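You operate a simulated robot arm through the tools that you are given. There is no shell and no other tool. Be economical: measure what you need, move in short steps, check, and stop when the job is done.

You are at the controls of a simulated robot arm. One attempt, no reset.

## Task
Switch off and set the head height for 1 kg sacks.
Fine: switch off first; free the black lever, turn the height knob to the mark, push the lever back to hold it; all else at the head ends as it was. Where these are worked on the way, their far stop is far enough and under half their travel is too little: black lever.

The check looks at the end state, three seconds after you hand in, the way a careful person would. Anything else that was tipped, shoved, dropped, spilled or broken makes it a failure.

## Robot
A 6-joint arm with a fingered hand, hanging from a carriage that runs on a gantry, over the field with the corners [-238.6, 128.8], [-239.9, 0.8], [20.1, -1.9], [21.4, 126.1] (x, y) and turns from -6.318 to 5.69 rad about z. Base frame: it is fixed where the carriage stands at the start and does not move with it; the origin is on the floor, on the carriage's upright axis, x ahead of it, y to its left, z up. Units: cm, rad, N and s.
It reaches about 92.3 cm from its shoulder. Its first joint turns from -2.897 to 2.897 rad. Places, roughly: black lever [100, 0, 140]; black plunger [180, 20, 160]; blue bobbin [175, 0, 150]; blue cone [200, -25, 75]; blue tape roll [175, -25, 50]; blue thread knob [150, -10, 150]; brass lever [170, 20, 160]; green cone [200, -25, 75]; green strip [175, -25, 75]; grey strip [175, -25, 75]; grey tape roll (9x9x5 cm) [210, 10, 140]; height knob [100, 20, 130]; presser foot [190, -10, 150]; red bobbin [175, 0, 150]; red cone [200, -25, 75]; red guard [130, 20, 150]. Payload 4 kg.
The tool frame sits at the grasp point between the pads (the TCP): z along the fingers, y along the line on which they close. The tips reach 3 cm beyond it. The gripper opens to 10.4 cm. The gripper's body begins 3.5 cm behind the TCP. The gripper is a hand of 5 fingers: y runs from the thumb to the fingers, the wrist lies at [-1.5, -11.3, -19] in the tool frame.
Orientation is that of the tool frame in the base frame, as a unit quaternion [x, y, z, w]. With the fingers straight down and the wrist toward the robot, the tool's x, y and z point along [0, 1, 0], [1, 0, 0] and [0, 0, -1] of the base frame.

## Interface
- The arm moves only by the tool send_rows. Its argument "series" is one flat list of numbers, 6 for each row, row after row: the shift along the tool's x, y, z in cm, then the turn, a rotation vector about the tool's x, y, z in rad. In form: [dx, dy, dz, ax, ay, az, dx, dy, dz, ax, ay, az, ...]. A call has 1 to 20 rows; each row is the pose to reach, as a shift and turn from the pose commanded when the call began, along the tool's axes at that moment. A row lasts 0.2 s, in which the tool goes at most 5 cm and 0.15 rad; a call with a longer step from one row to the next is refused whole. Where a pose cannot be reached the arm comes as near as it can. A force on the tool above 40 N (or 10 N above the force at the start of the call, whichever is more), or a blocked arm, ends the call early, and 0.2 s more pass. In this call time passes only in rows, and 0.2 s behind the last. The reply holds the time, the measured pose of the TCP, the force on the tool along the base axes, the opening and the grip force, in the units named above and with some noise, with the torque about the TCP (base axes, N m) and any sound that the robot's microphone picked up, and new pictures: "pictures" is both (left out), scene, wrist or none.
- Cameras (640 x 400 px; columns grow to the right, rows downward): "scene" is now at [27.89, -0.07, 170.14]; the picture's right is [0.01, -1.00, 0.00], its down [-0.74, -0.00, -0.67] and it looks along [0.67, 0.00, -0.74] (base axes); focal length 252 px, centre (320, 200). "wrist" rides on the gripper at [6, -8.3, -12] in the tool frame; the picture's right is [-0.79, 0.29, -0.54], its down [-0.56, -0.71, 0.44] and it looks along [-0.26, 0.65, 0.72] (tool axes); focal length 234 px, centre (320, 200). There is no depth. A picture from a camera that has moved, and an enlarged one, comes with that camera's place and axes in the base frame and with its lens.
- slide_trunk(by): slides the trunk up (or, below 0, down) by that many cm; the arm and the scene camera ride with it, the base frame stays. It gives what a move gives, with no picture.
- drive_base(legs): drives the robot by 1 to 6 legs, each [ahead, left, turn to the left] in cm, cm and rad, along the robot's own axes; the way and the turn of a leg run together, so that a leg with both is an arc; at most 150 cm and 3.142 rad a leg. The arm and the cameras ride along, it lands a little off, and it stops where it bumps. It keeps to its track: a leg is cut to what the track allows. It gives what a move gives, and a new picture of the scene camera.
- curl_fingers(index, middle, ring, little, thumb_bend, thumb_turn): sets how far each is bent, from 0 (flat) to 1 (curled in); at 0.3 the hand is open as for a grip, at 0.7 the pads meet at the TCP. One left out holds its place. A second passes; each finger stops where it meets its share of the squeeze, and holds until it gets a number again. It is the only way to open and close the hand. It gives what a move gives, with no picture; readings hold the bend of each and the force on index, middle, ring, little, thumb and palm. thumb_turn goes from beside the hand (0) to across from the fingers (1), as for a grip.
- head_to(pan, tilt): turns the head with the scene camera to pan (to the left, within 2.705 rad either way) and tilt (down, from -0.506 to 1.204), counted from straight ahead of the robot. It gives what a move gives, and a new picture of the scene camera.
- zoom(camera, box): a new picture of the part [left, top, right, bottom] of that camera's present view, enlarged. It takes no simulated time.
- close_job(): hands the job in; it is judged then, once.

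Go step by step. Nothing tells you exact positions but the pictures and the camera data: compare them with the known pose of the tool, close in by small moves and look again before you grip or let go. The budget is 120 turns and 260 pictures, counting those below and the enlarged ones. Unless the task says otherwise, let go and move clear before handing in, and close with one line.

The tools are called after "Request:" as name(argument=value, ...) on one line, values as JSON. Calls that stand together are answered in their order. send_rows: Moves the arm, as the interface text tells. Its arguments: {"type":"object","properties":{"series":{"type":"array","items":{"type":"number"}},"pictures":{"type":"string","enum":["both","scene","wrist","none"]}},"required":["series"]} The other tools are called the same way: slide_trunk (by) slides the trunk up or down; curl_fingers (index, middle, ring, little, thumb_bend, thumb_turn) moves the fingers one by one; drive_base (legs) drives the base; head_to (pan, tilt) turns the head that bears the scene camera; zoom (camera, box) takes an enlarged picture of a part of a camera's view; close_job () hands the job in.

At the start:

```text
time: 0.0
ee_pos: [44.88, -6.97, 100.03]
tcp_rot: [0.707, 0.707, -0.001, 0.0]
wrist_force: [0.7, 0.2, -0.5]
torque: [-0.01, 0.01, -0.01]
opening: 10.36
gripper_force: 0.0
shape: jaw
bend: [0.3, 0.3, 0.3, 0.3, 0.3, 0.97]
finger forces: [0.0, 0.0, 0.0, 0.0, 0.0, 0.1]
trunk travel left (down, up): [-41.0, 18.8]
robot x, y, heading: [0.05, -0.05, -0.002]
head pan, tilt: [0.007, 0.838]
```

scene: 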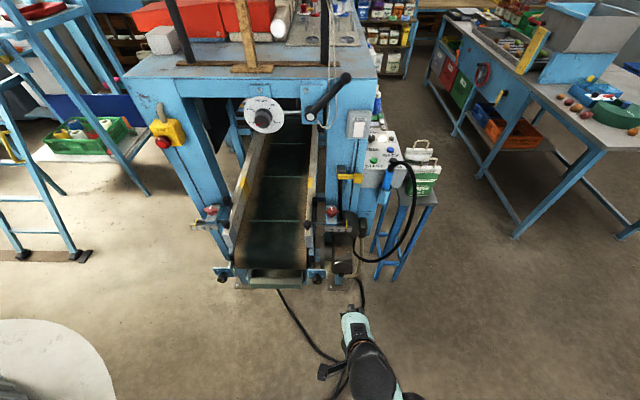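
wrist: 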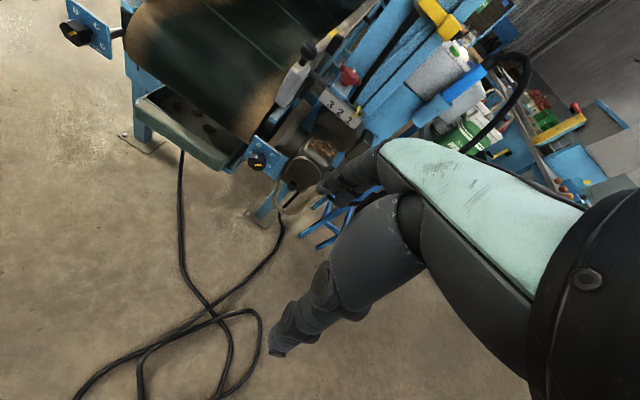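

I see a sack sewing machine with conveyor, a round dial (height knob) and a black lever, plus a switch box. I look closer first.

Request:
head_to(pan=0, tilt=0.4)

Request:
zoom(camera="scene", box=[120, 120, 440, 320])

Request:
zoom(camera="scene", box=[220, 150, 380, 250])

```text
time: 0.9
ee_pos: [44.84, -6.9, 99.99]
tcp_rot: [0.708, 0.707, 0.0, 0.0]
wrist_force: [0.9, -1.0, -0.3]
torque: [0.0, 0.01, -0.03]
opening: 10.36
gripper_force: 0.0
shape: jaw
bend: [0.3, 0.3, 0.3, 0.3, 0.3, 0.97]
finger forces: [0.1, 0.0, 0.1, 0.0, 0.0, 0.0]
trunk travel left (down, up): [-41.0, 18.8]
robot x, y, heading: [0.4, -0.36, 0.004]
head pan, tilt: [0.0, 0.4]
camera scene: at [29.27, -0.12, 173.95], right [0.0, -1.0, 0.0], down [-0.39, 0.0, -0.92], along [0.92, 0.0, -0.39], focal length 252 px, centre (320, 200)
```

scene: 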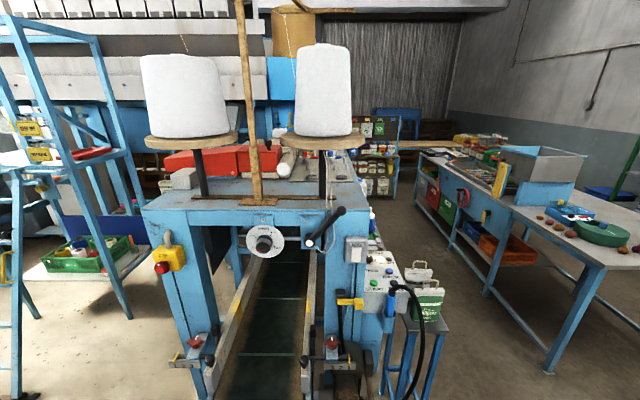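

```text
2.00 times, centred on (280, 220) of scene
camera zoom: at [29.27, -0.12, 173.95], right [0.0, -1.0, 0.0], down [-0.39, 0.0, -0.92], along [0.92, 0.0, -0.39], focal length 504 px, centre (400, 160)
```

zoom: 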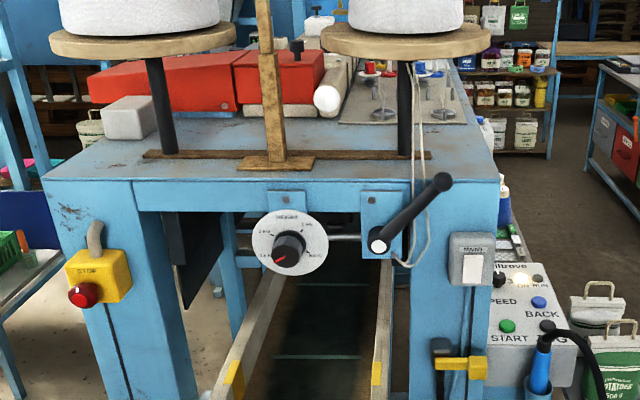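

```text
4.00 times, centred on (300, 200) of scene
camera zoom: at [29.27, -0.12, 173.95], right [0.0, -1.0, 0.0], down [-0.39, 0.0, -0.92], along [0.92, 0.0, -0.39], focal length 1008 px, centre (400, 200)
```

zoom: 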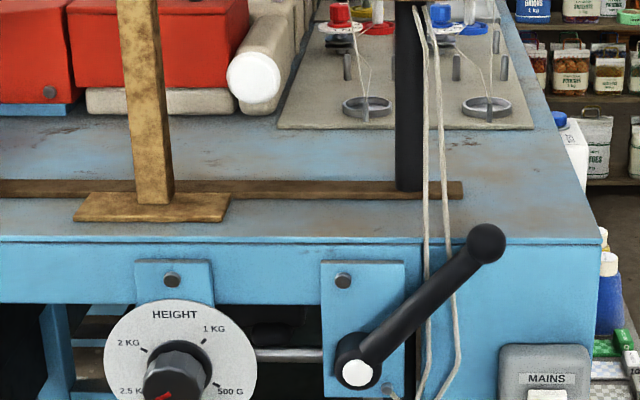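

The dial is at about 2.5 kg, and there is a MAINS switch. I zoom further on each.

Request:
zoom(camera="scene", box=[240, 220, 290, 260])

Request:
zoom(camera="scene", box=[335, 225, 375, 270])

Request:
zoom(camera="scene", box=[350, 240, 450, 330])

Request:
zoom(camera="scene", box=[290, 200, 350, 260])

Request:
zoom(camera="scene", box=[140, 220, 200, 280])

```text
10.00 times, centred on (265, 240) of scene
camera zoom: at [29.27, -0.12, 173.95], right [0.0, -1.0, 0.0], down [-0.39, 0.0, -0.92], along [0.92, 0.0, -0.39], focal length 2521 px, centre (870, -200)
```

zoom: 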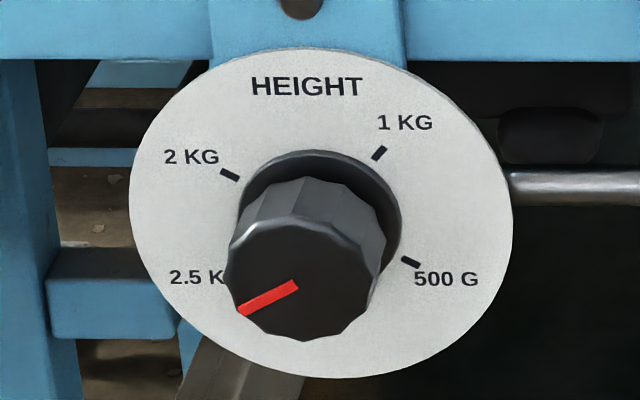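

```text
8.89 times, centred on (355, 248) of scene
camera zoom: at [29.27, -0.12, 173.95], right [0.0, -1.0, 0.0], down [-0.39, 0.0, -0.92], along [0.92, 0.0, -0.39], focal length 2241 px, centre (9, -222)
```

zoom: 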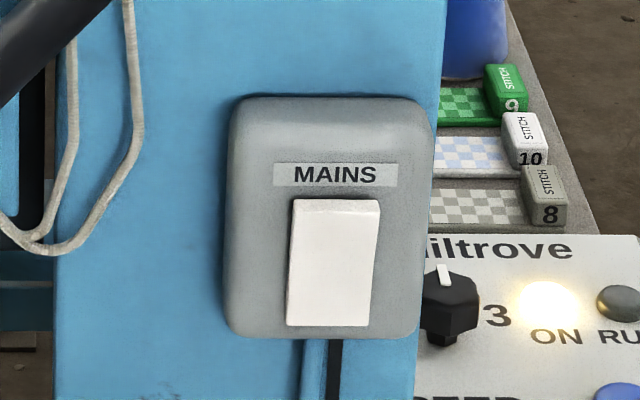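

```text
4.44 times, centred on (400, 285) of scene
camera zoom: at [29.27, -0.12, 173.95], right [0.0, -1.0, 0.0], down [-0.39, 0.0, -0.92], along [0.92, 0.0, -0.39], focal length 1120 px, centre (-36, -178)
```

zoom: 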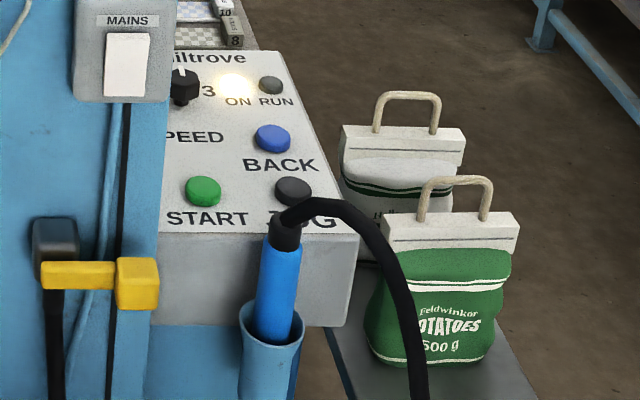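

```text
6.67 times, centred on (320, 230) of scene
camera zoom: at [29.27, -0.12, 173.95], right [0.0, -1.0, 0.0], down [-0.39, 0.0, -0.92], along [0.92, 0.0, -0.39], focal length 1681 px, centre (320, 0)
```

zoom: 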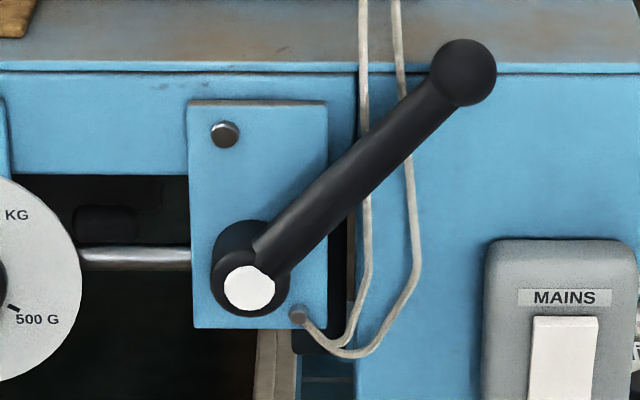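

```text
6.67 times, centred on (170, 250) of scene
camera zoom: at [29.27, -0.12, 173.95], right [0.0, -1.0, 0.0], down [-0.39, 0.0, -0.92], along [0.92, 0.0, -0.39], focal length 1681 px, centre (1320, -133)
```

zoom: 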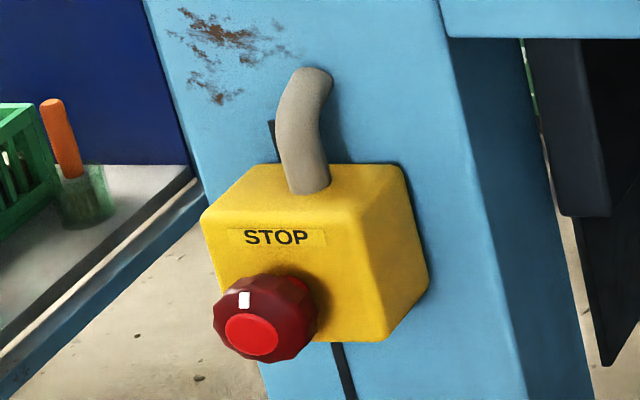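

Lamp ON is lit and the lever clamps from upper right. I raise the trunk for parallax and then turn the hand to point ahead.

Request:
slide_trunk(by=16)

Request:
head_to(pan=0, tilt=0.6)

Request:
zoom(camera="scene", box=[220, 140, 420, 265])

```text
time: 2.7
ee_pos: [44.84, -6.89, 115.96]
tcp_rot: [0.707, 0.707, 0.0, -0.001]
wrist_force: [0.1, -0.1, -1.0]
torque: [-0.01, -0.01, -0.02]
opening: 10.35
gripper_force: 0.1
shape: jaw
bend: [0.3, 0.3, 0.3, 0.3, 0.3, 0.97]
finger forces: [0.1, 0.0, 0.1, 0.0, 0.0, 0.0]
trunk travel left (down, up): [-57.0, 2.8]
robot x, y, heading: [0.29, -0.34, -0.001]
head pan, tilt: [0.0, 0.4]
```

```text
time: 3.5
ee_pos: [44.88, -6.91, 115.98]
tcp_rot: [0.707, 0.707, 0.0, 0.001]
wrist_force: [0.5, -0.3, -0.4]
torque: [-0.01, -0.01, -0.02]
opening: 10.35
gripper_force: 0.0
shape: jaw
bend: [0.3, 0.3, 0.3, 0.3, 0.3, 0.97]
finger forces: [0.1, 0.1, 0.1, 0.0, 0.0, 0.1]
trunk travel left (down, up): [-57.0, 2.8]
robot x, y, heading: [0.2, 0.05, 0.002]
head pan, tilt: [0.0, 0.6]
camera scene: at [28.85, -0.12, 188.14], right [0.0, -1.0, 0.0], down [-0.56, 0.0, -0.83], along [0.83, 0.0, -0.56], focal length 252 px, centre (320, 200)
```

scene: 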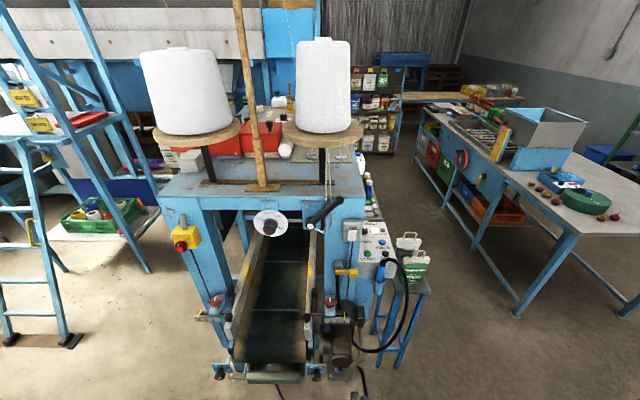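

```text
3.20 times, centred on (320, 202) of scene
camera zoom: at [28.85, -0.12, 188.14], right [0.0, -1.0, 0.0], down [-0.56, 0.0, -0.83], along [0.83, 0.0, -0.56], focal length 807 px, centre (320, 192)
```

zoom: 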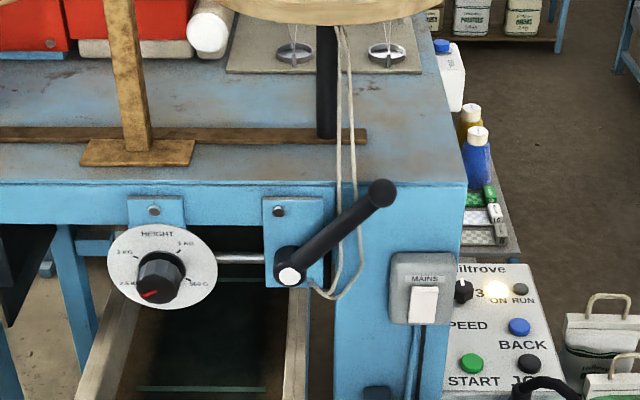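

Triangulating: lever pivot ≈ (96,3,131), lever ball ≈ (95,-6,143), knob face ≈ (96,18,129), mains rocker ≈ (95,-11.5,127). Now I turn the hand to point ahead.

Request:
send_rows(series=[-0.3, 2, -0.5, -0.143, 0, 0, -0.6, 4, -1, -0.286, 0, 0, -0.9, 6, -1.5, -0.428, 0, 0, -1.2, 8, -2, -0.571, 0, 0, -1.5, 10, -2.5, -0.714, 0, 0, -1.8, 12, -3, -0.857, 0, 0, -2.1, 14, -3.5, -1.0, 0, 0, -2.4, 16, -4, -1.142, 0, 0, -2.7, 18, -4.5, -1.285, 0, 0, -3, 20, -5, -1.428, 0, 0, -3.3, 22, -5.5, -1.571, 0, 0])

Request:
curl_fingers(index=0, middle=1, ring=1, little=1, thumb_bend=1)

Request:
send_rows(series=[0, 0, 0, 0, 0, 0])

```text
time: 5.8
ee_pos: [64.47, -11.71, 124.56]
tcp_rot: [0.5, 0.5, 0.501, 0.499]
wrist_force: [0.6, 0.2, 1.1]
torque: [0.0, 0.02, 0.01]
opening: 10.38
gripper_force: 0.2
shape: jaw
bend: [0.3, 0.3, 0.3, 0.3, 0.3, 0.97]
finger forces: [0.0, 0.0, 0.0, 0.0, 0.0, 0.0]
out of reach, approached as far as the arm can: row 11
trunk travel left (down, up): [-57.0, 2.8]
robot x, y, heading: [-0.49, -0.43, 0.001]
head pan, tilt: [0.0, 0.6]
camera scene: at [28.81, -0.08, 188.11], right [0.0, -1.0, 0.0], down [-0.57, 0.0, -0.82], along [0.82, 0.0, -0.57], focal length 252 px, centre (320, 200)
camera wrist: at [52.52, -5.62, 116.22], right [-0.54, -0.79, 0.29], down [0.44, -0.56, -0.71], along [0.72, -0.26, 0.65], focal length 234 px, centre (320, 200)
```

scene: 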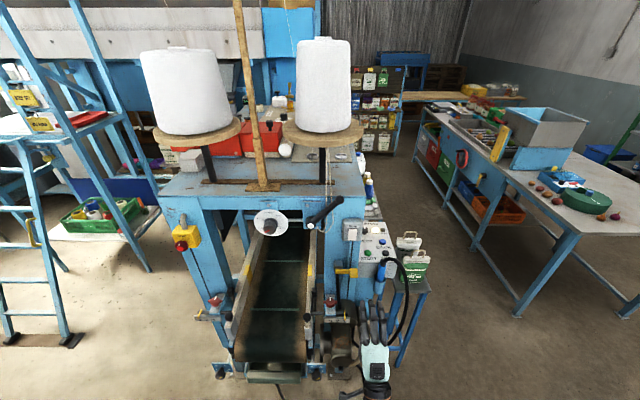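
wrist: 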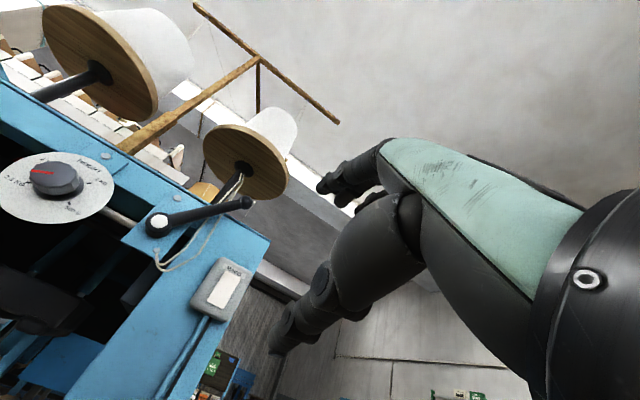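

```text
time: 6.8
ee_pos: [64.6, -11.91, 124.53]
tcp_rot: [0.499, 0.5, 0.5, 0.5]
wrist_force: [-0.1, 0.9, 0.8]
torque: [0.01, -0.04, 0.0]
opening: 4.58
gripper_force: 0.0
shape: fingers
bend: [0.0, 1.0, 1.0, 1.0, 1.0, 0.97]
finger forces: [0.0, 0.0, 0.0, 0.1, 0.0, 0.1]
trunk travel left (down, up): [-57.0, 2.8]
robot x, y, heading: [0.48, 0.05, 0.002]
head pan, tilt: [0.0, 0.6]
```

```text
time: 7.2
ee_pos: [64.55, -11.85, 124.68]
tcp_rot: [0.5, 0.5, 0.5, 0.5]
wrist_force: [-0.9, 0.5, -0.1]
torque: [-0.01, 0.03, -0.03]
opening: 4.6
gripper_force: 0.0
shape: fingers
bend: [0.0, 1.0, 1.0, 1.0, 1.0, 0.97]
finger forces: [0.1, 0.0, 0.0, 0.0, 0.0, 0.0]
trunk travel left (down, up): [-57.0, 2.8]
robot x, y, heading: [0.25, -0.55, -0.002]
head pan, tilt: [0.0, 0.6]
camera scene: at [28.85, -0.12, 188.14], right [0.0, -1.0, 0.0], down [-0.56, 0.0, -0.83], along [0.83, 0.0, -0.56], focal length 252 px, centre (320, 200)
camera wrist: at [52.63, -5.76, 116.3], right [-0.54, -0.79, 0.29], down [0.43, -0.56, -0.71], along [0.72, -0.26, 0.65], focal length 234 px, centre (320, 200)
```

scene: 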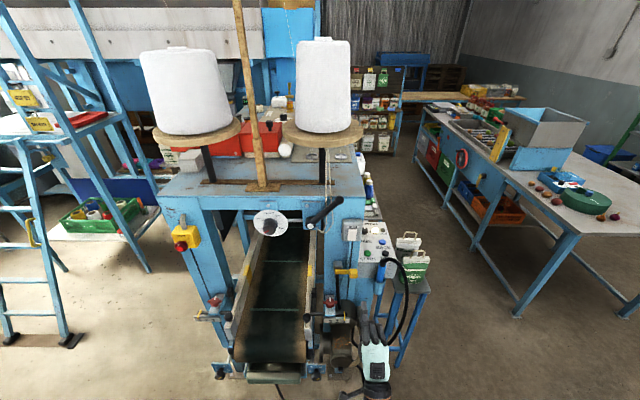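
wrist: 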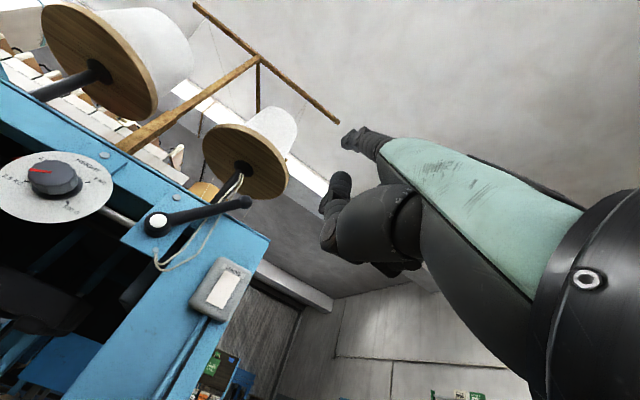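

Reach is limited by the high shoulder; I lower the trunk stepwise and drive closer while watching clearance.

Request:
send_rows(series=[2, 3, -4, 0, 0, 0, 4, 7, -8, 0, 0, 0, 4, 10, -12, 0, 0, 0], pictures="none")

Request:
slide_trunk(by=-14)

Request:
drive_base(legs=[[10, 0, 0]])

```text
refused: row 1 steps farther than a row can; nothing moved
```

```text
time: 8.9
ee_pos: [64.6, -11.88, 110.64]
tcp_rot: [0.499, 0.5, 0.501, 0.5]
wrist_force: [-0.7, 0.5, 0.1]
torque: [-0.01, 0.01, -0.01]
opening: 4.58
gripper_force: 0.0
shape: fingers
bend: [0.0, 1.0, 1.0, 1.0, 1.0, 0.97]
finger forces: [0.0, 0.0, 0.0, 0.0, 0.1, 0.0]
trunk travel left (down, up): [-43.0, 16.8]
robot x, y, heading: [0.04, -0.1, -0.002]
head pan, tilt: [0.0, 0.6]
```

```text
time: 10.1
ee_pos: [74.68, -11.91, 110.7]
tcp_rot: [0.501, 0.499, 0.499, 0.501]
wrist_force: [-0.2, 0.1, 0.8]
torque: [-0.02, 0.03, 0.0]
opening: 4.56
gripper_force: 0.1
shape: fingers
bend: [0.0, 1.0, 1.0, 1.0, 1.0, 0.97]
finger forces: [0.0, 0.0, 0.0, 0.0, 0.0, 0.0]
trunk travel left (down, up): [-43.0, 16.8]
robot x, y, heading: [10.21, 0.04, -0.004]
head pan, tilt: [0.0, 0.6]
camera scene: at [38.99, -0.16, 174.14], right [0.0, -1.0, 0.0], down [-0.56, 0.0, -0.83], along [0.83, 0.0, -0.56], focal length 252 px, centre (320, 200)
```

scene: 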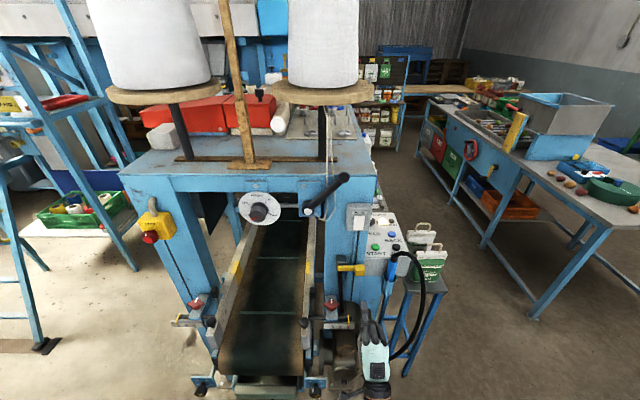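

Request:
send_rows(series=[0, 4, 0, 0, 0, 0, 0, 8, 0, 0, 0, 0, 0, 12, 0, 0, 0, 0, 0, 16, 0, 0, 0, 0])

```text
time: 11.1
ee_pos: [74.59, -11.93, 126.71]
tcp_rot: [0.501, 0.499, 0.499, 0.5]
wrist_force: [-0.2, 0.8, 0.3]
torque: [0.01, -0.01, -0.01]
opening: 4.56
gripper_force: 0.0
shape: fingers
bend: [0.0, 1.0, 1.0, 1.0, 1.0, 0.97]
finger forces: [0.0, 0.1, 0.0, 0.1, 0.0, 0.0]
trunk travel left (down, up): [-43.0, 16.8]
robot x, y, heading: [10.02, 0.24, -0.002]
head pan, tilt: [0.0, 0.6]
camera scene: at [38.99, -0.16, 174.13], right [0.0, -1.0, 0.0], down [-0.56, 0.0, -0.83], along [0.83, 0.0, -0.56], focal length 252 px, centre (320, 200)
camera wrist: at [62.79, -5.77, 118.4], right [-0.54, -0.79, 0.29], down [0.43, -0.56, -0.71], along [0.72, -0.26, 0.65], focal length 234 px, centre (320, 200)
```

scene: 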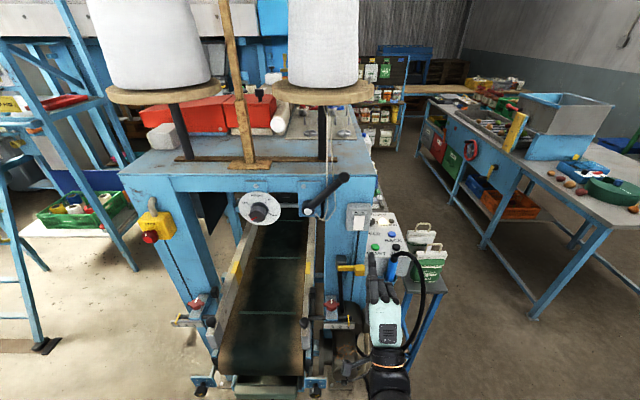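
wrist: 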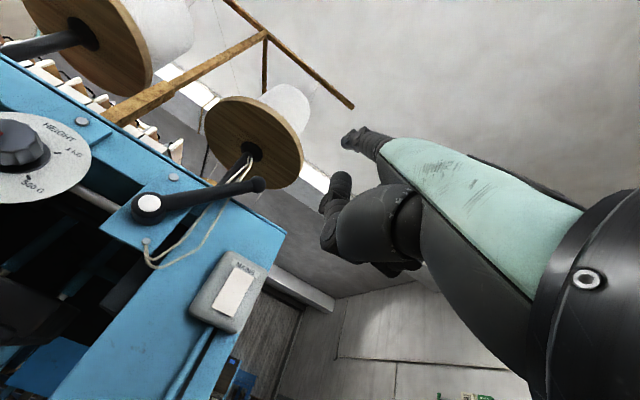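

Request:
zoom(camera="scene", box=[320, 190, 440, 380])

Request:
zoom(camera="wrist", box=[180, 90, 440, 320])

```text
2.11 times, centred on (380, 285) of scene
camera zoom: at [38.99, -0.16, 174.13], right [0.0, -1.0, 0.0], down [-0.56, 0.0, -0.83], along [0.83, 0.0, -0.56], focal length 531 px, centre (194, 21)
```

zoom: 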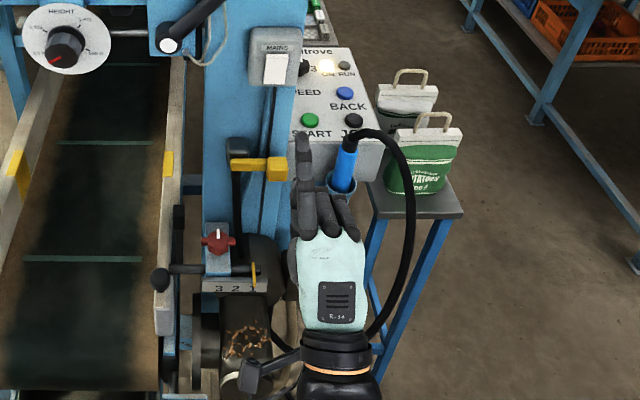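

```text
1.74 times, centred on (310, 205) of wrist
camera zoom: at [62.79, -5.77, 118.4], right [-0.54, -0.79, 0.29], down [0.43, -0.56, -0.71], along [0.72, -0.26, 0.65], focal length 407 px, centre (337, 191)
```

zoom: 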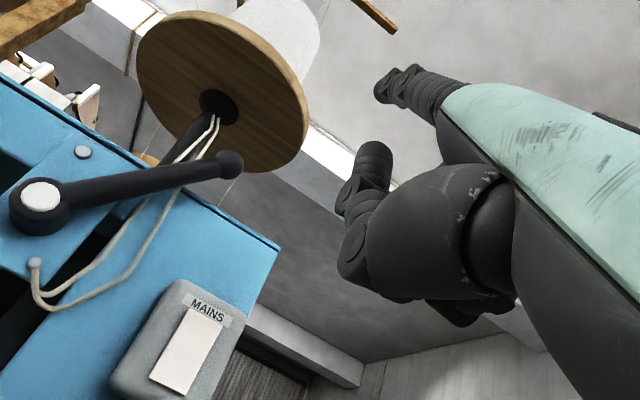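

Index tip when flat sits ~10 cm above the TCP; I bend it partly so that it points forward.

Request:
curl_fingers(index=0.4, thumb_bend=1, thumb_turn=0.3)

Request:
zoom(camera="scene", box=[320, 190, 440, 380])

Request:
zoom(camera="wrist", box=[180, 90, 440, 320])

```text
time: 12.1
ee_pos: [74.66, -11.88, 126.65]
tcp_rot: [0.501, 0.499, 0.499, 0.5]
wrist_force: [-0.4, 0.2, -0.8]
torque: [0.01, 0.03, 0.01]
opening: 4.18
gripper_force: 0.2
shape: fingers
bend: [0.4, 1.0, 1.0, 1.0, 1.0, 0.31]
finger forces: [0.1, 0.0, 0.0, 0.0, 0.0, 0.0]
trunk travel left (down, up): [-43.0, 16.8]
robot x, y, heading: [9.96, 0.18, 0.001]
head pan, tilt: [0.0, 0.6]
```

```text
2.11 times, centred on (380, 285) of scene
camera zoom: at [38.99, -0.16, 174.14], right [0.0, -1.0, 0.0], down [-0.56, 0.0, -0.83], along [0.83, 0.0, -0.56], focal length 531 px, centre (194, 21)
```

zoom: 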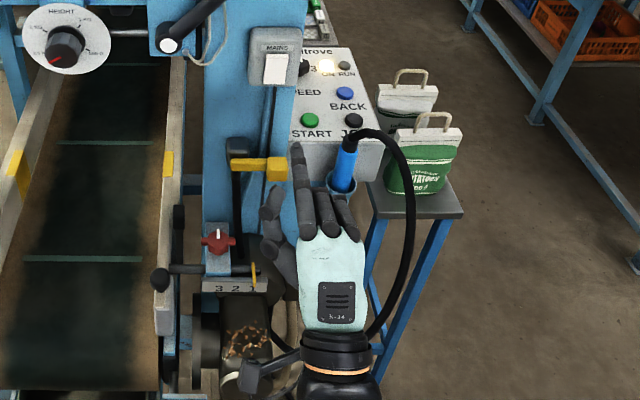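

```text
1.74 times, centred on (310, 205) of wrist
camera zoom: at [62.8, -5.77, 118.35], right [-0.54, -0.79, 0.29], down [0.43, -0.56, -0.71], along [0.72, -0.26, 0.65], focal length 407 px, centre (337, 191)
```

zoom: 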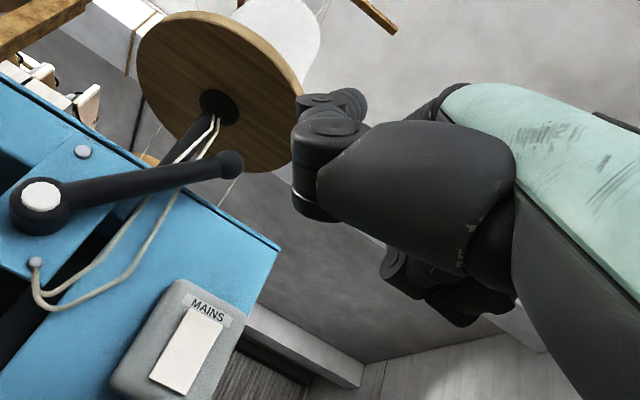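

Request:
curl_fingers(thumb_turn=0.97)

Request:
zoom(camera="wrist", box=[180, 240, 280, 340])

Request:
zoom(camera="wrist", box=[180, 90, 440, 320])

Request:
zoom(camera="scene", box=[340, 195, 380, 235])

```text
time: 13.1
ee_pos: [74.66, -11.8, 126.73]
tcp_rot: [0.5, 0.5, 0.5, 0.501]
wrist_force: [0.6, 0.2, 0.9]
torque: [0.01, 0.02, -0.02]
opening: 2.38
gripper_force: 0.0
shape: fingers
bend: [0.35, 1.0, 1.0, 1.0, 0.98, 0.97]
finger forces: [0.1, 0.1, 0.1, 0.0, 0.0, 0.1]
trunk travel left (down, up): [-43.0, 16.8]
robot x, y, heading: [10.32, -0.08, -0.002]
head pan, tilt: [0.0, 0.6]
```

```text
4.00 times, centred on (230, 290) of wrist
camera zoom: at [62.79, -5.77, 118.35], right [-0.54, -0.79, 0.29], down [0.43, -0.56, -0.71], along [0.72, -0.26, 0.65], focal length 937 px, centre (680, -160)
```

zoom: 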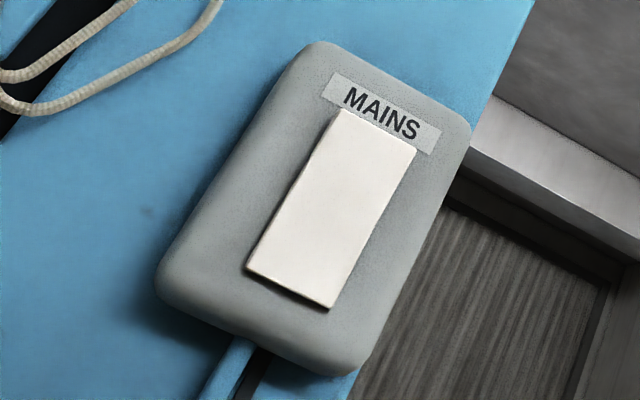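

```text
1.74 times, centred on (310, 205) of wrist
camera zoom: at [62.79, -5.77, 118.35], right [-0.54, -0.79, 0.29], down [0.43, -0.56, -0.71], along [0.72, -0.26, 0.65], focal length 407 px, centre (337, 191)
```

zoom: 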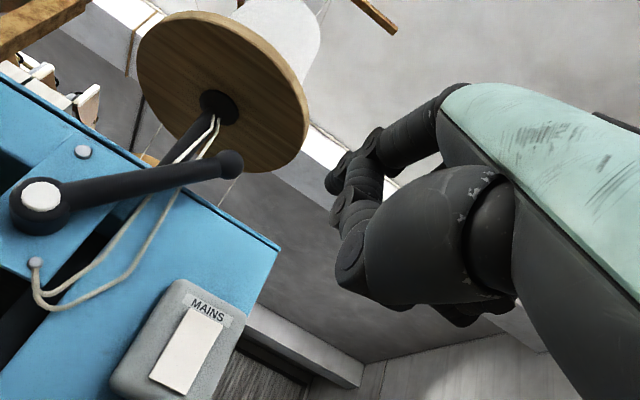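

```text
10.00 times, centred on (360, 215) of scene
camera zoom: at [38.99, -0.16, 174.14], right [0.0, -1.0, 0.0], down [-0.56, 0.0, -0.83], along [0.83, 0.0, -0.56], focal length 2521 px, centre (-80, 50)
```

zoom: 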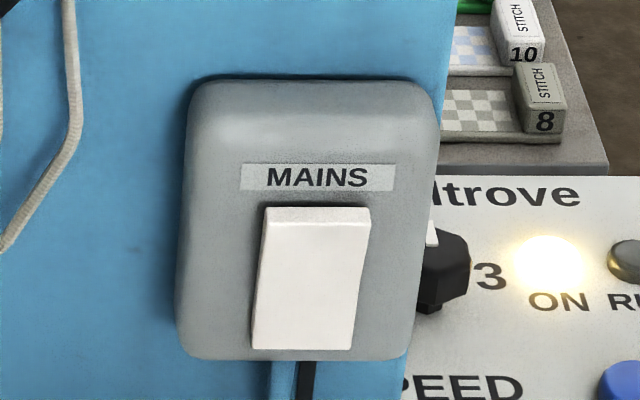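

Rocker's top edge ≈ (95.8,-11.4,129) protrudes, so I press there. Index tip is at TCP + (2.5,1.2,5.4); approaching.

Request:
send_rows(series=[-0.3, -1, 4, 0, 0, 0, -0.6, -2.5, 8, 0, 0, 0, -0.8, -3.8, 12, 0, 0, 0, -0.8, -3.8, 15, 0, 0, 0])

Request:
zoom(camera="scene", box=[320, 180, 440, 300])

Request:
zoom(camera="wrist", box=[180, 90, 440, 320])

```text
time: 14.1
ee_pos: [87.12, -12.96, 123.54]
tcp_rot: [0.499, 0.499, 0.5, 0.501]
wrist_force: [1.6, -0.4, 1.5]
torque: [-0.06, 0.06, 0.04]
opening: 2.38
gripper_force: 0.2
shape: fingers
bend: [0.35, 1.0, 1.0, 1.0, 0.98, 0.98]
finger forces: [0.0, 0.0, 0.0, 0.0, 0.0, 0.1]
out of reach, approached as far as the arm can: row 4
trunk travel left (down, up): [-43.0, 16.8]
robot x, y, heading: [9.69, -0.02, 0.001]
head pan, tilt: [0.0, 0.6]
camera scene: at [39.0, -0.16, 174.15], right [0.0, -1.0, 0.0], down [-0.56, 0.0, -0.83], along [0.83, 0.0, -0.56], focal length 252 px, centre (320, 200)
camera wrist: at [75.23, -6.94, 115.15], right [-0.55, -0.79, 0.29], down [0.44, -0.56, -0.7], along [0.72, -0.26, 0.65], focal length 234 px, centre (320, 200)
```

scene: 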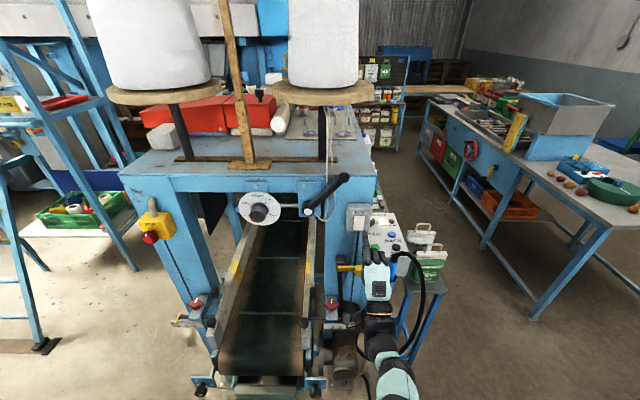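
wrist: 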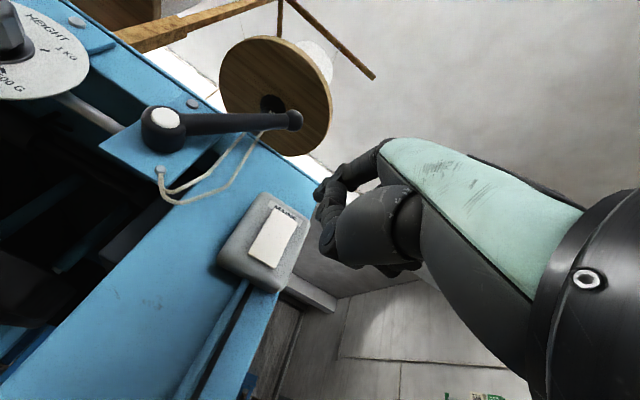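

```text
3.33 times, centred on (380, 240) of scene
camera zoom: at [39.0, -0.16, 174.15], right [0.0, -1.0, 0.0], down [-0.56, 0.0, -0.83], along [0.83, 0.0, -0.56], focal length 840 px, centre (120, 67)
```

zoom: 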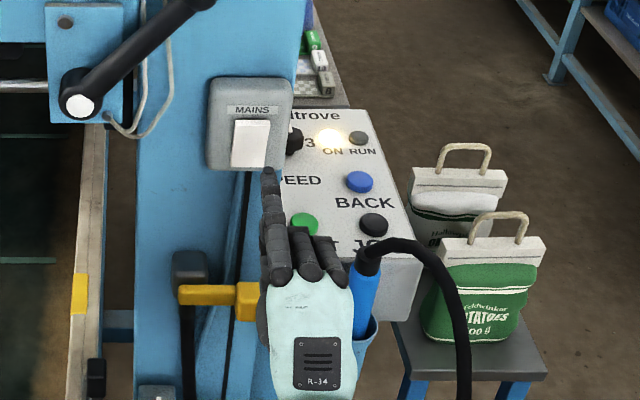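

```text
1.74 times, centred on (310, 205) of wrist
camera zoom: at [75.23, -6.94, 115.15], right [-0.55, -0.79, 0.29], down [0.44, -0.56, -0.7], along [0.72, -0.26, 0.65], focal length 407 px, centre (337, 191)
```

zoom: 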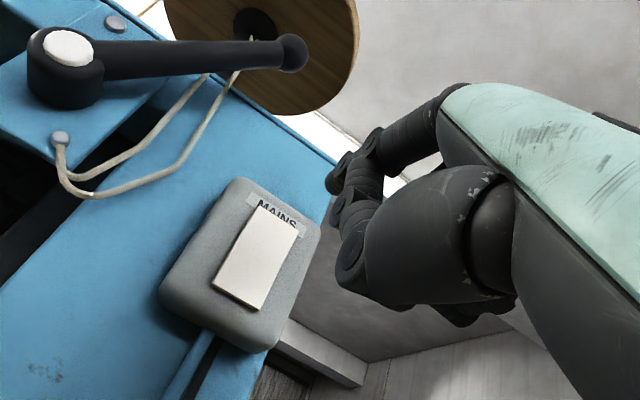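

Request:
send_rows(series=[0.3, -0.5, -4, 0, 0, 0, 0.5, -1, -8, 0, 0, 0], pictures="none")

Request:
drive_base(legs=[[8, 0, 0]])

Request:
zoom(camera="scene", box=[300, 180, 460, 340])

Request:
zoom(camera="wrist", box=[180, 90, 440, 320])

```text
time: 14.7
ee_pos: [78.89, -12.64, 122.06]
tcp_rot: [0.502, 0.5, 0.499, 0.5]
wrist_force: [-0.1, 0.6, 0.5]
torque: [0.04, 0.02, 0.0]
opening: 2.39
gripper_force: 0.0
shape: fingers
bend: [0.35, 1.0, 1.0, 1.0, 0.98, 0.98]
finger forces: [0.0, 0.0, 0.0, 0.0, 0.0, 0.1]
trunk travel left (down, up): [-43.0, 16.8]
robot x, y, heading: [10.35, -0.11, -0.001]
head pan, tilt: [0.0, 0.6]
```

```text
time: 15.7
ee_pos: [86.98, -12.62, 122.28]
tcp_rot: [0.501, 0.5, 0.499, 0.5]
wrist_force: [-1.1, -0.1, 0.5]
torque: [-0.01, 0.03, -0.01]
opening: 2.36
gripper_force: 0.2
shape: fingers
bend: [0.35, 1.0, 1.0, 1.0, 0.98, 0.98]
finger forces: [0.0, 0.1, 0.1, 0.1, 0.0, 0.1]
trunk travel left (down, up): [-43.0, 16.8]
robot x, y, heading: [18.26, -0.16, 0.0]
head pan, tilt: [0.0, 0.6]
camera scene: at [46.98, -0.17, 174.14], right [0.0, -1.0, 0.0], down [-0.56, 0.0, -0.83], along [0.83, 0.0, -0.56], focal length 252 px, centre (320, 200)
```

scene: 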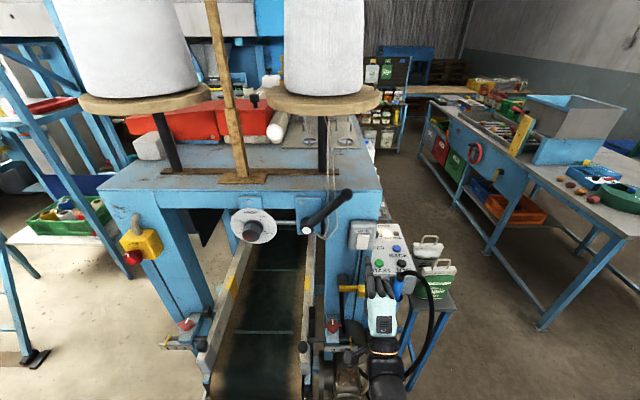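

```text
2.50 times, centred on (380, 260) of scene
camera zoom: at [46.98, -0.17, 174.14], right [0.0, -1.0, 0.0], down [-0.56, 0.0, -0.83], along [0.83, 0.0, -0.56], focal length 630 px, centre (170, 50)
```

zoom: 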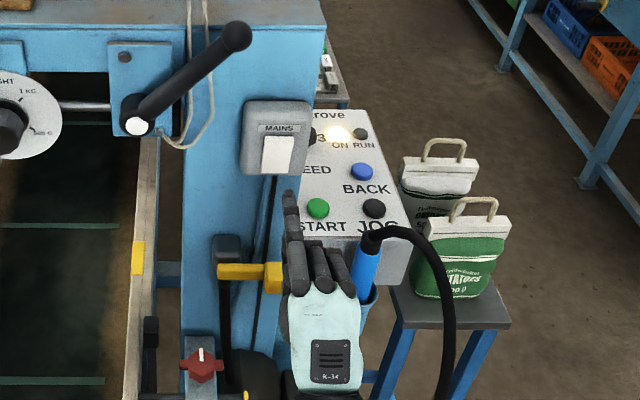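

```text
1.74 times, centred on (310, 205) of wrist
camera zoom: at [75.07, -6.62, 113.91], right [-0.54, -0.79, 0.29], down [0.43, -0.56, -0.71], along [0.72, -0.26, 0.65], focal length 407 px, centre (337, 191)
```

zoom: 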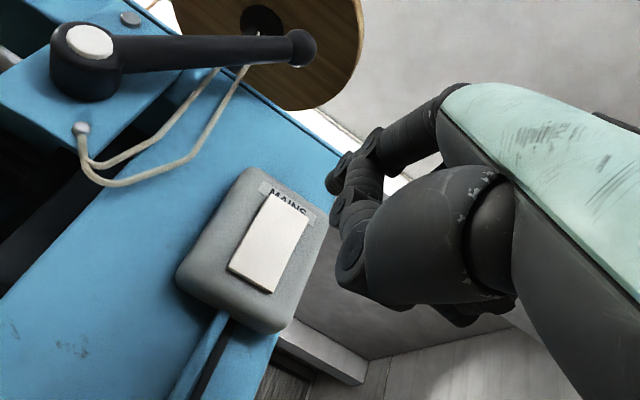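

The thumb is near the index tip; I swing it aside, then press.

Request:
curl_fingers(thumb_turn=0.2, index=0.35)

Request:
send_rows(series=[0.4, 0.6, 3, 0, 0, 0, 0.4, 0.6, 5, 0, 0, 0], pictures="none")

Request:
zoom(camera="scene", box=[320, 200, 420, 300])

Request:
zoom(camera="wrist", box=[180, 90, 440, 320])

```text
time: 16.7
ee_pos: [86.92, -12.66, 122.23]
tcp_rot: [0.502, 0.5, 0.499, 0.499]
wrist_force: [-0.1, -0.4, -1.0]
torque: [-0.03, -0.01, 0.01]
opening: 4.48
gripper_force: 0.0
shape: fingers
bend: [0.35, 1.0, 1.0, 1.0, 1.0, 0.21]
finger forces: [0.0, 0.0, 0.0, 0.0, 0.0, 0.0]
trunk travel left (down, up): [-43.0, 16.8]
robot x, y, heading: [18.36, -0.38, -0.005]
head pan, tilt: [0.0, 0.6]
```

```text
time: 17.3
ee_pos: [91.88, -12.3, 122.81]
tcp_rot: [0.501, 0.5, 0.499, 0.5]
wrist_force: [0.6, -0.1, -0.2]
torque: [0.05, 0.0, 0.05]
opening: 4.47
gripper_force: 0.1
shape: fingers
bend: [0.35, 1.0, 1.0, 1.0, 1.0, 0.21]
finger forces: [0.0, 0.0, 0.0, 0.1, 0.0, 0.1]
trunk travel left (down, up): [-43.0, 16.8]
robot x, y, heading: [18.19, -0.13, -0.004]
head pan, tilt: [0.0, 0.6]
```

```text
4.00 times, centred on (370, 250) of scene
camera zoom: at [46.99, -0.17, 174.14], right [0.0, -1.0, 0.0], down [-0.56, 0.0, -0.83], along [0.83, 0.0, -0.56], focal length 1008 px, centre (120, 0)
```

zoom: 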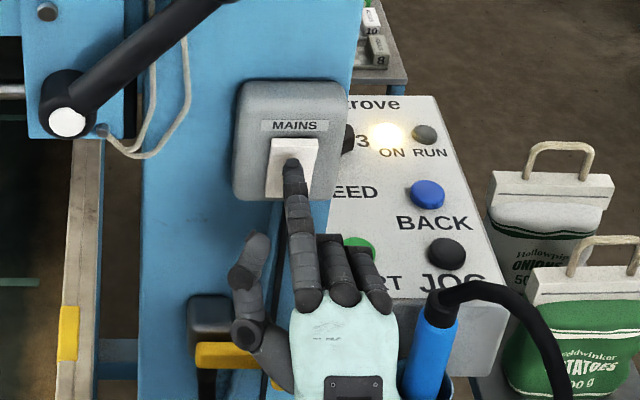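

```text
1.74 times, centred on (310, 205) of wrist
camera zoom: at [80.04, -6.2, 114.57], right [-0.54, -0.79, 0.29], down [0.43, -0.56, -0.71], along [0.72, -0.26, 0.65], focal length 407 px, centre (337, 191)
```

zoom: 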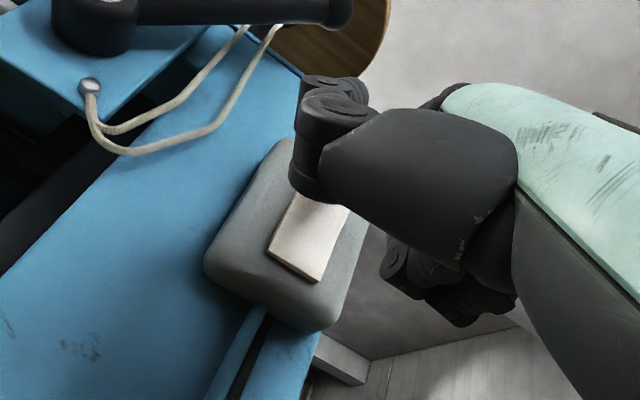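

Request:
send_rows(series=[0, 0, 0.7, 0, 0, 0, 0, 0, 1.4, 0, 0, 0, 0, 0, 2.1, 0, 0, 0, 0, 0, 2.8, 0, 0, 0], pictures="none")

Request:
zoom(camera="scene", box=[320, 200, 420, 300])

```text
time: 18.3
ee_pos: [93.79, -12.26, 122.2]
tcp_rot: [0.503, 0.498, 0.5, 0.498]
wrist_force: [-29.0, 1.3, -3.4]
torque: [-0.13, -1.58, 0.35]
opening: 4.39
gripper_force: 14.1
shape: fingers
bend: [0.29, 1.0, 1.0, 1.0, 1.0, 0.21]
finger forces: [27.7, 0.0, 0.1, 0.1, 0.1, 0.0]
trunk travel left (down, up): [-43.0, 16.8]
robot x, y, heading: [17.81, 0.05, 0.001]
head pan, tilt: [0.0, 0.6]
stopped in row 4: the force on the tool passed its limit at 43 N (the readings are from after the stop); the commanded pose is now the measured one
```

```text
4.00 times, centred on (370, 250) of scene
camera zoom: at [46.7, -0.18, 174.03], right [0.0, -1.0, 0.0], down [-0.57, 0.0, -0.82], along [0.82, 0.0, -0.57], focal length 1008 px, centre (120, 0)
```

zoom: 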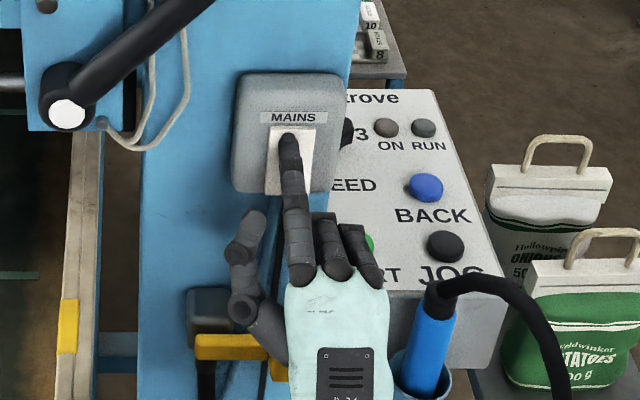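

Lamp ON is out: mains off. I back away and look at lever and threads.

Request:
send_rows(series=[0, 0, -4, 0, 0, 0, 0, -0.5, -8, 0, 0, 0, 0, -0.5, -12, 0, 0, 0])

Request:
zoom(camera="scene", box=[290, 150, 400, 260])

Request:
zoom(camera="wrist", box=[90, 60, 350, 290])

```text
time: 19.1
ee_pos: [82.17, -12.2, 122.17]
tcp_rot: [0.502, 0.498, 0.5, 0.5]
wrist_force: [0.9, 0.3, 0.0]
torque: [-0.02, -0.04, -0.01]
opening: 4.49
gripper_force: 0.0
shape: fingers
bend: [0.35, 1.0, 1.0, 1.0, 1.0, 0.21]
finger forces: [0.1, 0.0, 0.0, 0.0, 0.0, 0.0]
trunk travel left (down, up): [-43.0, 16.8]
robot x, y, heading: [17.9, -0.02, 0.003]
head pan, tilt: [0.0, 0.6]
camera scene: at [46.93, -0.19, 174.14], right [0.0, -1.0, 0.0], down [-0.56, 0.0, -0.83], along [0.83, 0.0, -0.56], focal length 252 px, centre (320, 200)
camera wrist: at [70.32, -6.08, 113.86], right [-0.54, -0.79, 0.29], down [0.43, -0.56, -0.71], along [0.72, -0.26, 0.65], focal length 234 px, centre (320, 200)
```

scene: 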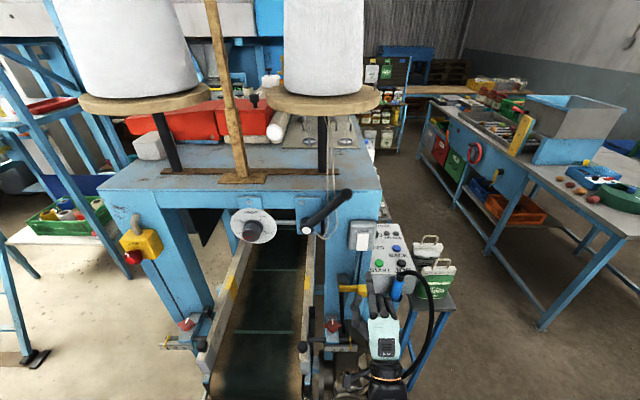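
wrist: 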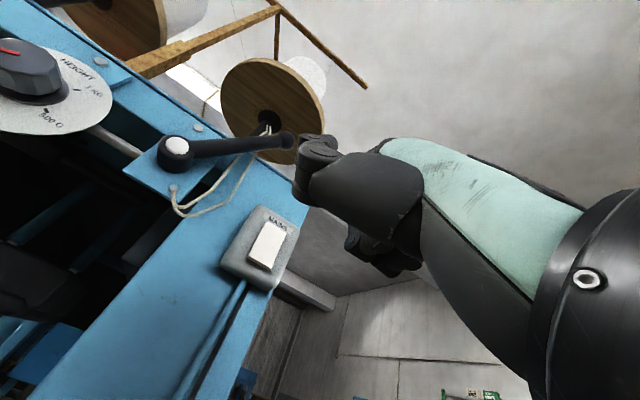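

```text
3.64 times, centred on (345, 205) of scene
camera zoom: at [46.93, -0.19, 174.14], right [0.0, -1.0, 0.0], down [-0.56, 0.0, -0.83], along [0.83, 0.0, -0.56], focal length 917 px, centre (229, 182)
```

zoom: 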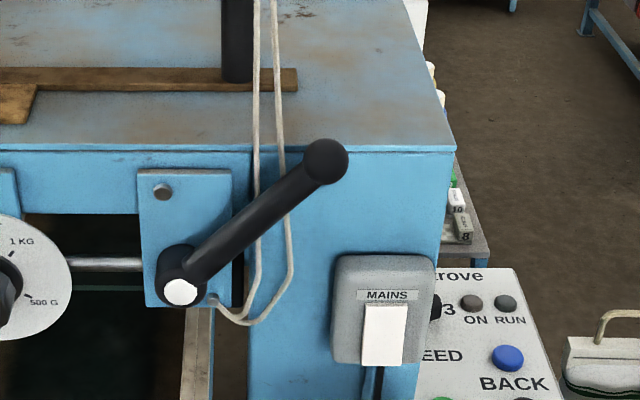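

```text
1.74 times, centred on (220, 175) of wrist
camera zoom: at [70.32, -6.08, 113.86], right [-0.54, -0.79, 0.29], down [0.43, -0.56, -0.71], along [0.72, -0.26, 0.65], focal length 407 px, centre (494, 244)
```

zoom: 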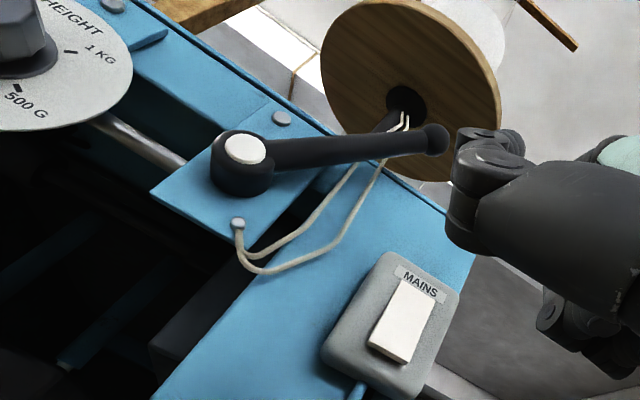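

Cords hang behind the lever near the frame. I bring the index tip below-right of the lever near its ball, with thumb tucked back under.

Request:
curl_fingers(thumb_turn=0.97, index=0.35)

Request:
send_rows(series=[0.5, 4, 1, 0, 0, 0, 1, 8, 2, 0, 0, 0, 1.5, 9.5, 5, 0, 0, 0, 2.2, 10, 9, 0, 0, 0])

Request:
zoom(camera="scene", box=[290, 150, 400, 260])

Request:
zoom(camera="wrist", box=[150, 60, 410, 290])

```text
time: 20.1
ee_pos: [82.3, -12.14, 122.06]
tcp_rot: [0.501, 0.499, 0.5, 0.499]
wrist_force: [0.5, 0.3, -0.4]
torque: [0.01, 0.0, -0.02]
opening: 2.56
gripper_force: 0.1
shape: fingers
bend: [0.32, 1.0, 1.0, 1.0, 0.98, 0.98]
finger forces: [0.1, 0.0, 0.1, 0.0, 0.0, 0.1]
trunk travel left (down, up): [-43.0, 16.8]
robot x, y, heading: [18.04, 0.11, -0.003]
head pan, tilt: [0.0, 0.6]
```

```text
time: 21.1
ee_pos: [91.2, -10.45, 132.18]
tcp_rot: [0.502, 0.498, 0.5, 0.5]
wrist_force: [0.1, 0.6, 0.0]
torque: [0.03, -0.04, -0.01]
opening: 2.56
gripper_force: 0.0
shape: fingers
bend: [0.32, 1.0, 1.0, 1.0, 0.98, 0.98]
finger forces: [0.1, 0.0, 0.1, 0.0, 0.1, 0.1]
trunk travel left (down, up): [-43.0, 16.8]
robot x, y, heading: [18.28, 0.29, 0.0]
head pan, tilt: [0.0, 0.6]
camera scene: at [46.93, -0.19, 174.13], right [0.0, -1.0, 0.0], down [-0.56, 0.0, -0.83], along [0.83, 0.0, -0.56], focal length 252 px, centre (320, 200)
camera wrist: at [79.33, -4.25, 123.92], right [-0.54, -0.79, 0.29], down [0.43, -0.56, -0.71], along [0.72, -0.26, 0.65], focal length 234 px, centre (320, 200)
```

scene: 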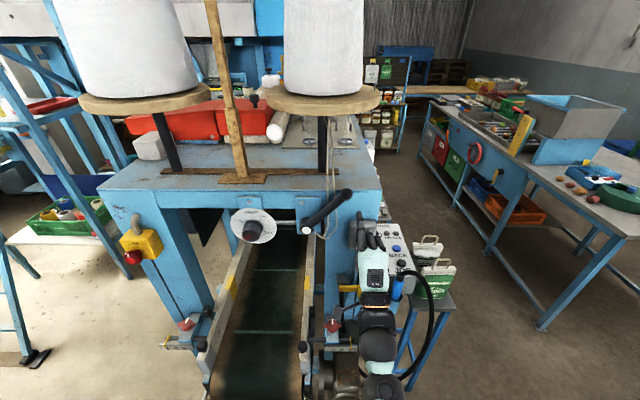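
wrist: 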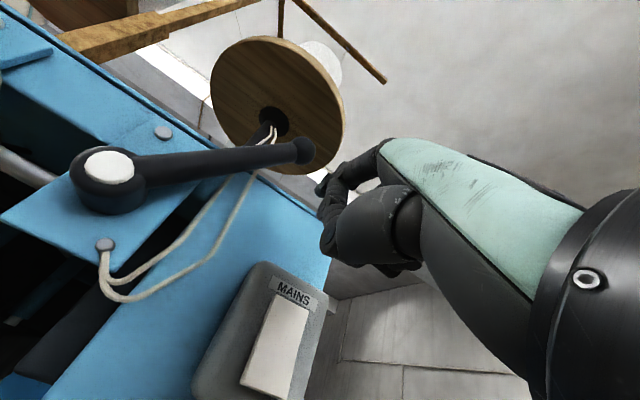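

```text
3.64 times, centred on (345, 205) of scene
camera zoom: at [46.93, -0.19, 174.13], right [0.0, -1.0, 0.0], down [-0.56, 0.0, -0.83], along [0.83, 0.0, -0.56], focal length 917 px, centre (229, 182)
```

zoom: 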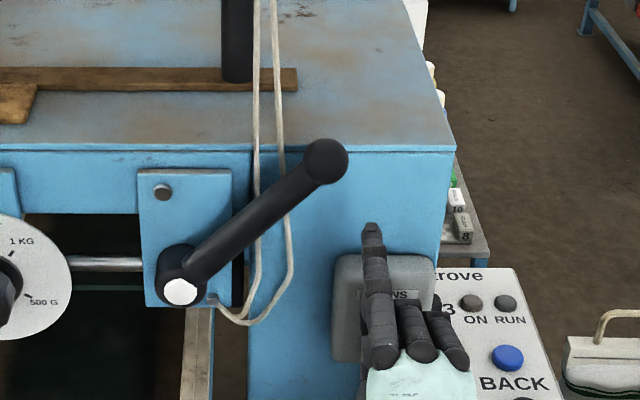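

```text
1.74 times, centred on (280, 175) of wrist
camera zoom: at [79.33, -4.25, 123.92], right [-0.54, -0.79, 0.29], down [0.43, -0.56, -0.71], along [0.72, -0.26, 0.65], focal length 407 px, centre (390, 244)
```

zoom: 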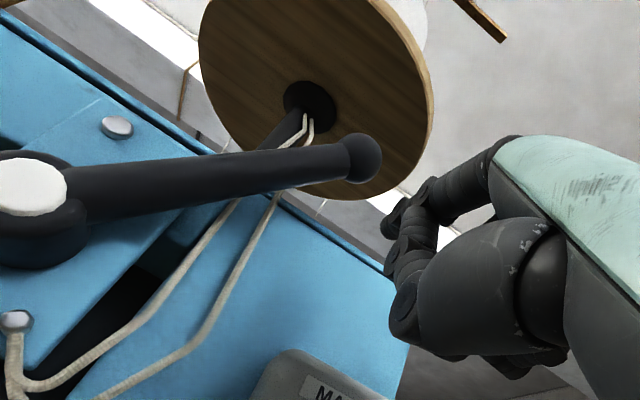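

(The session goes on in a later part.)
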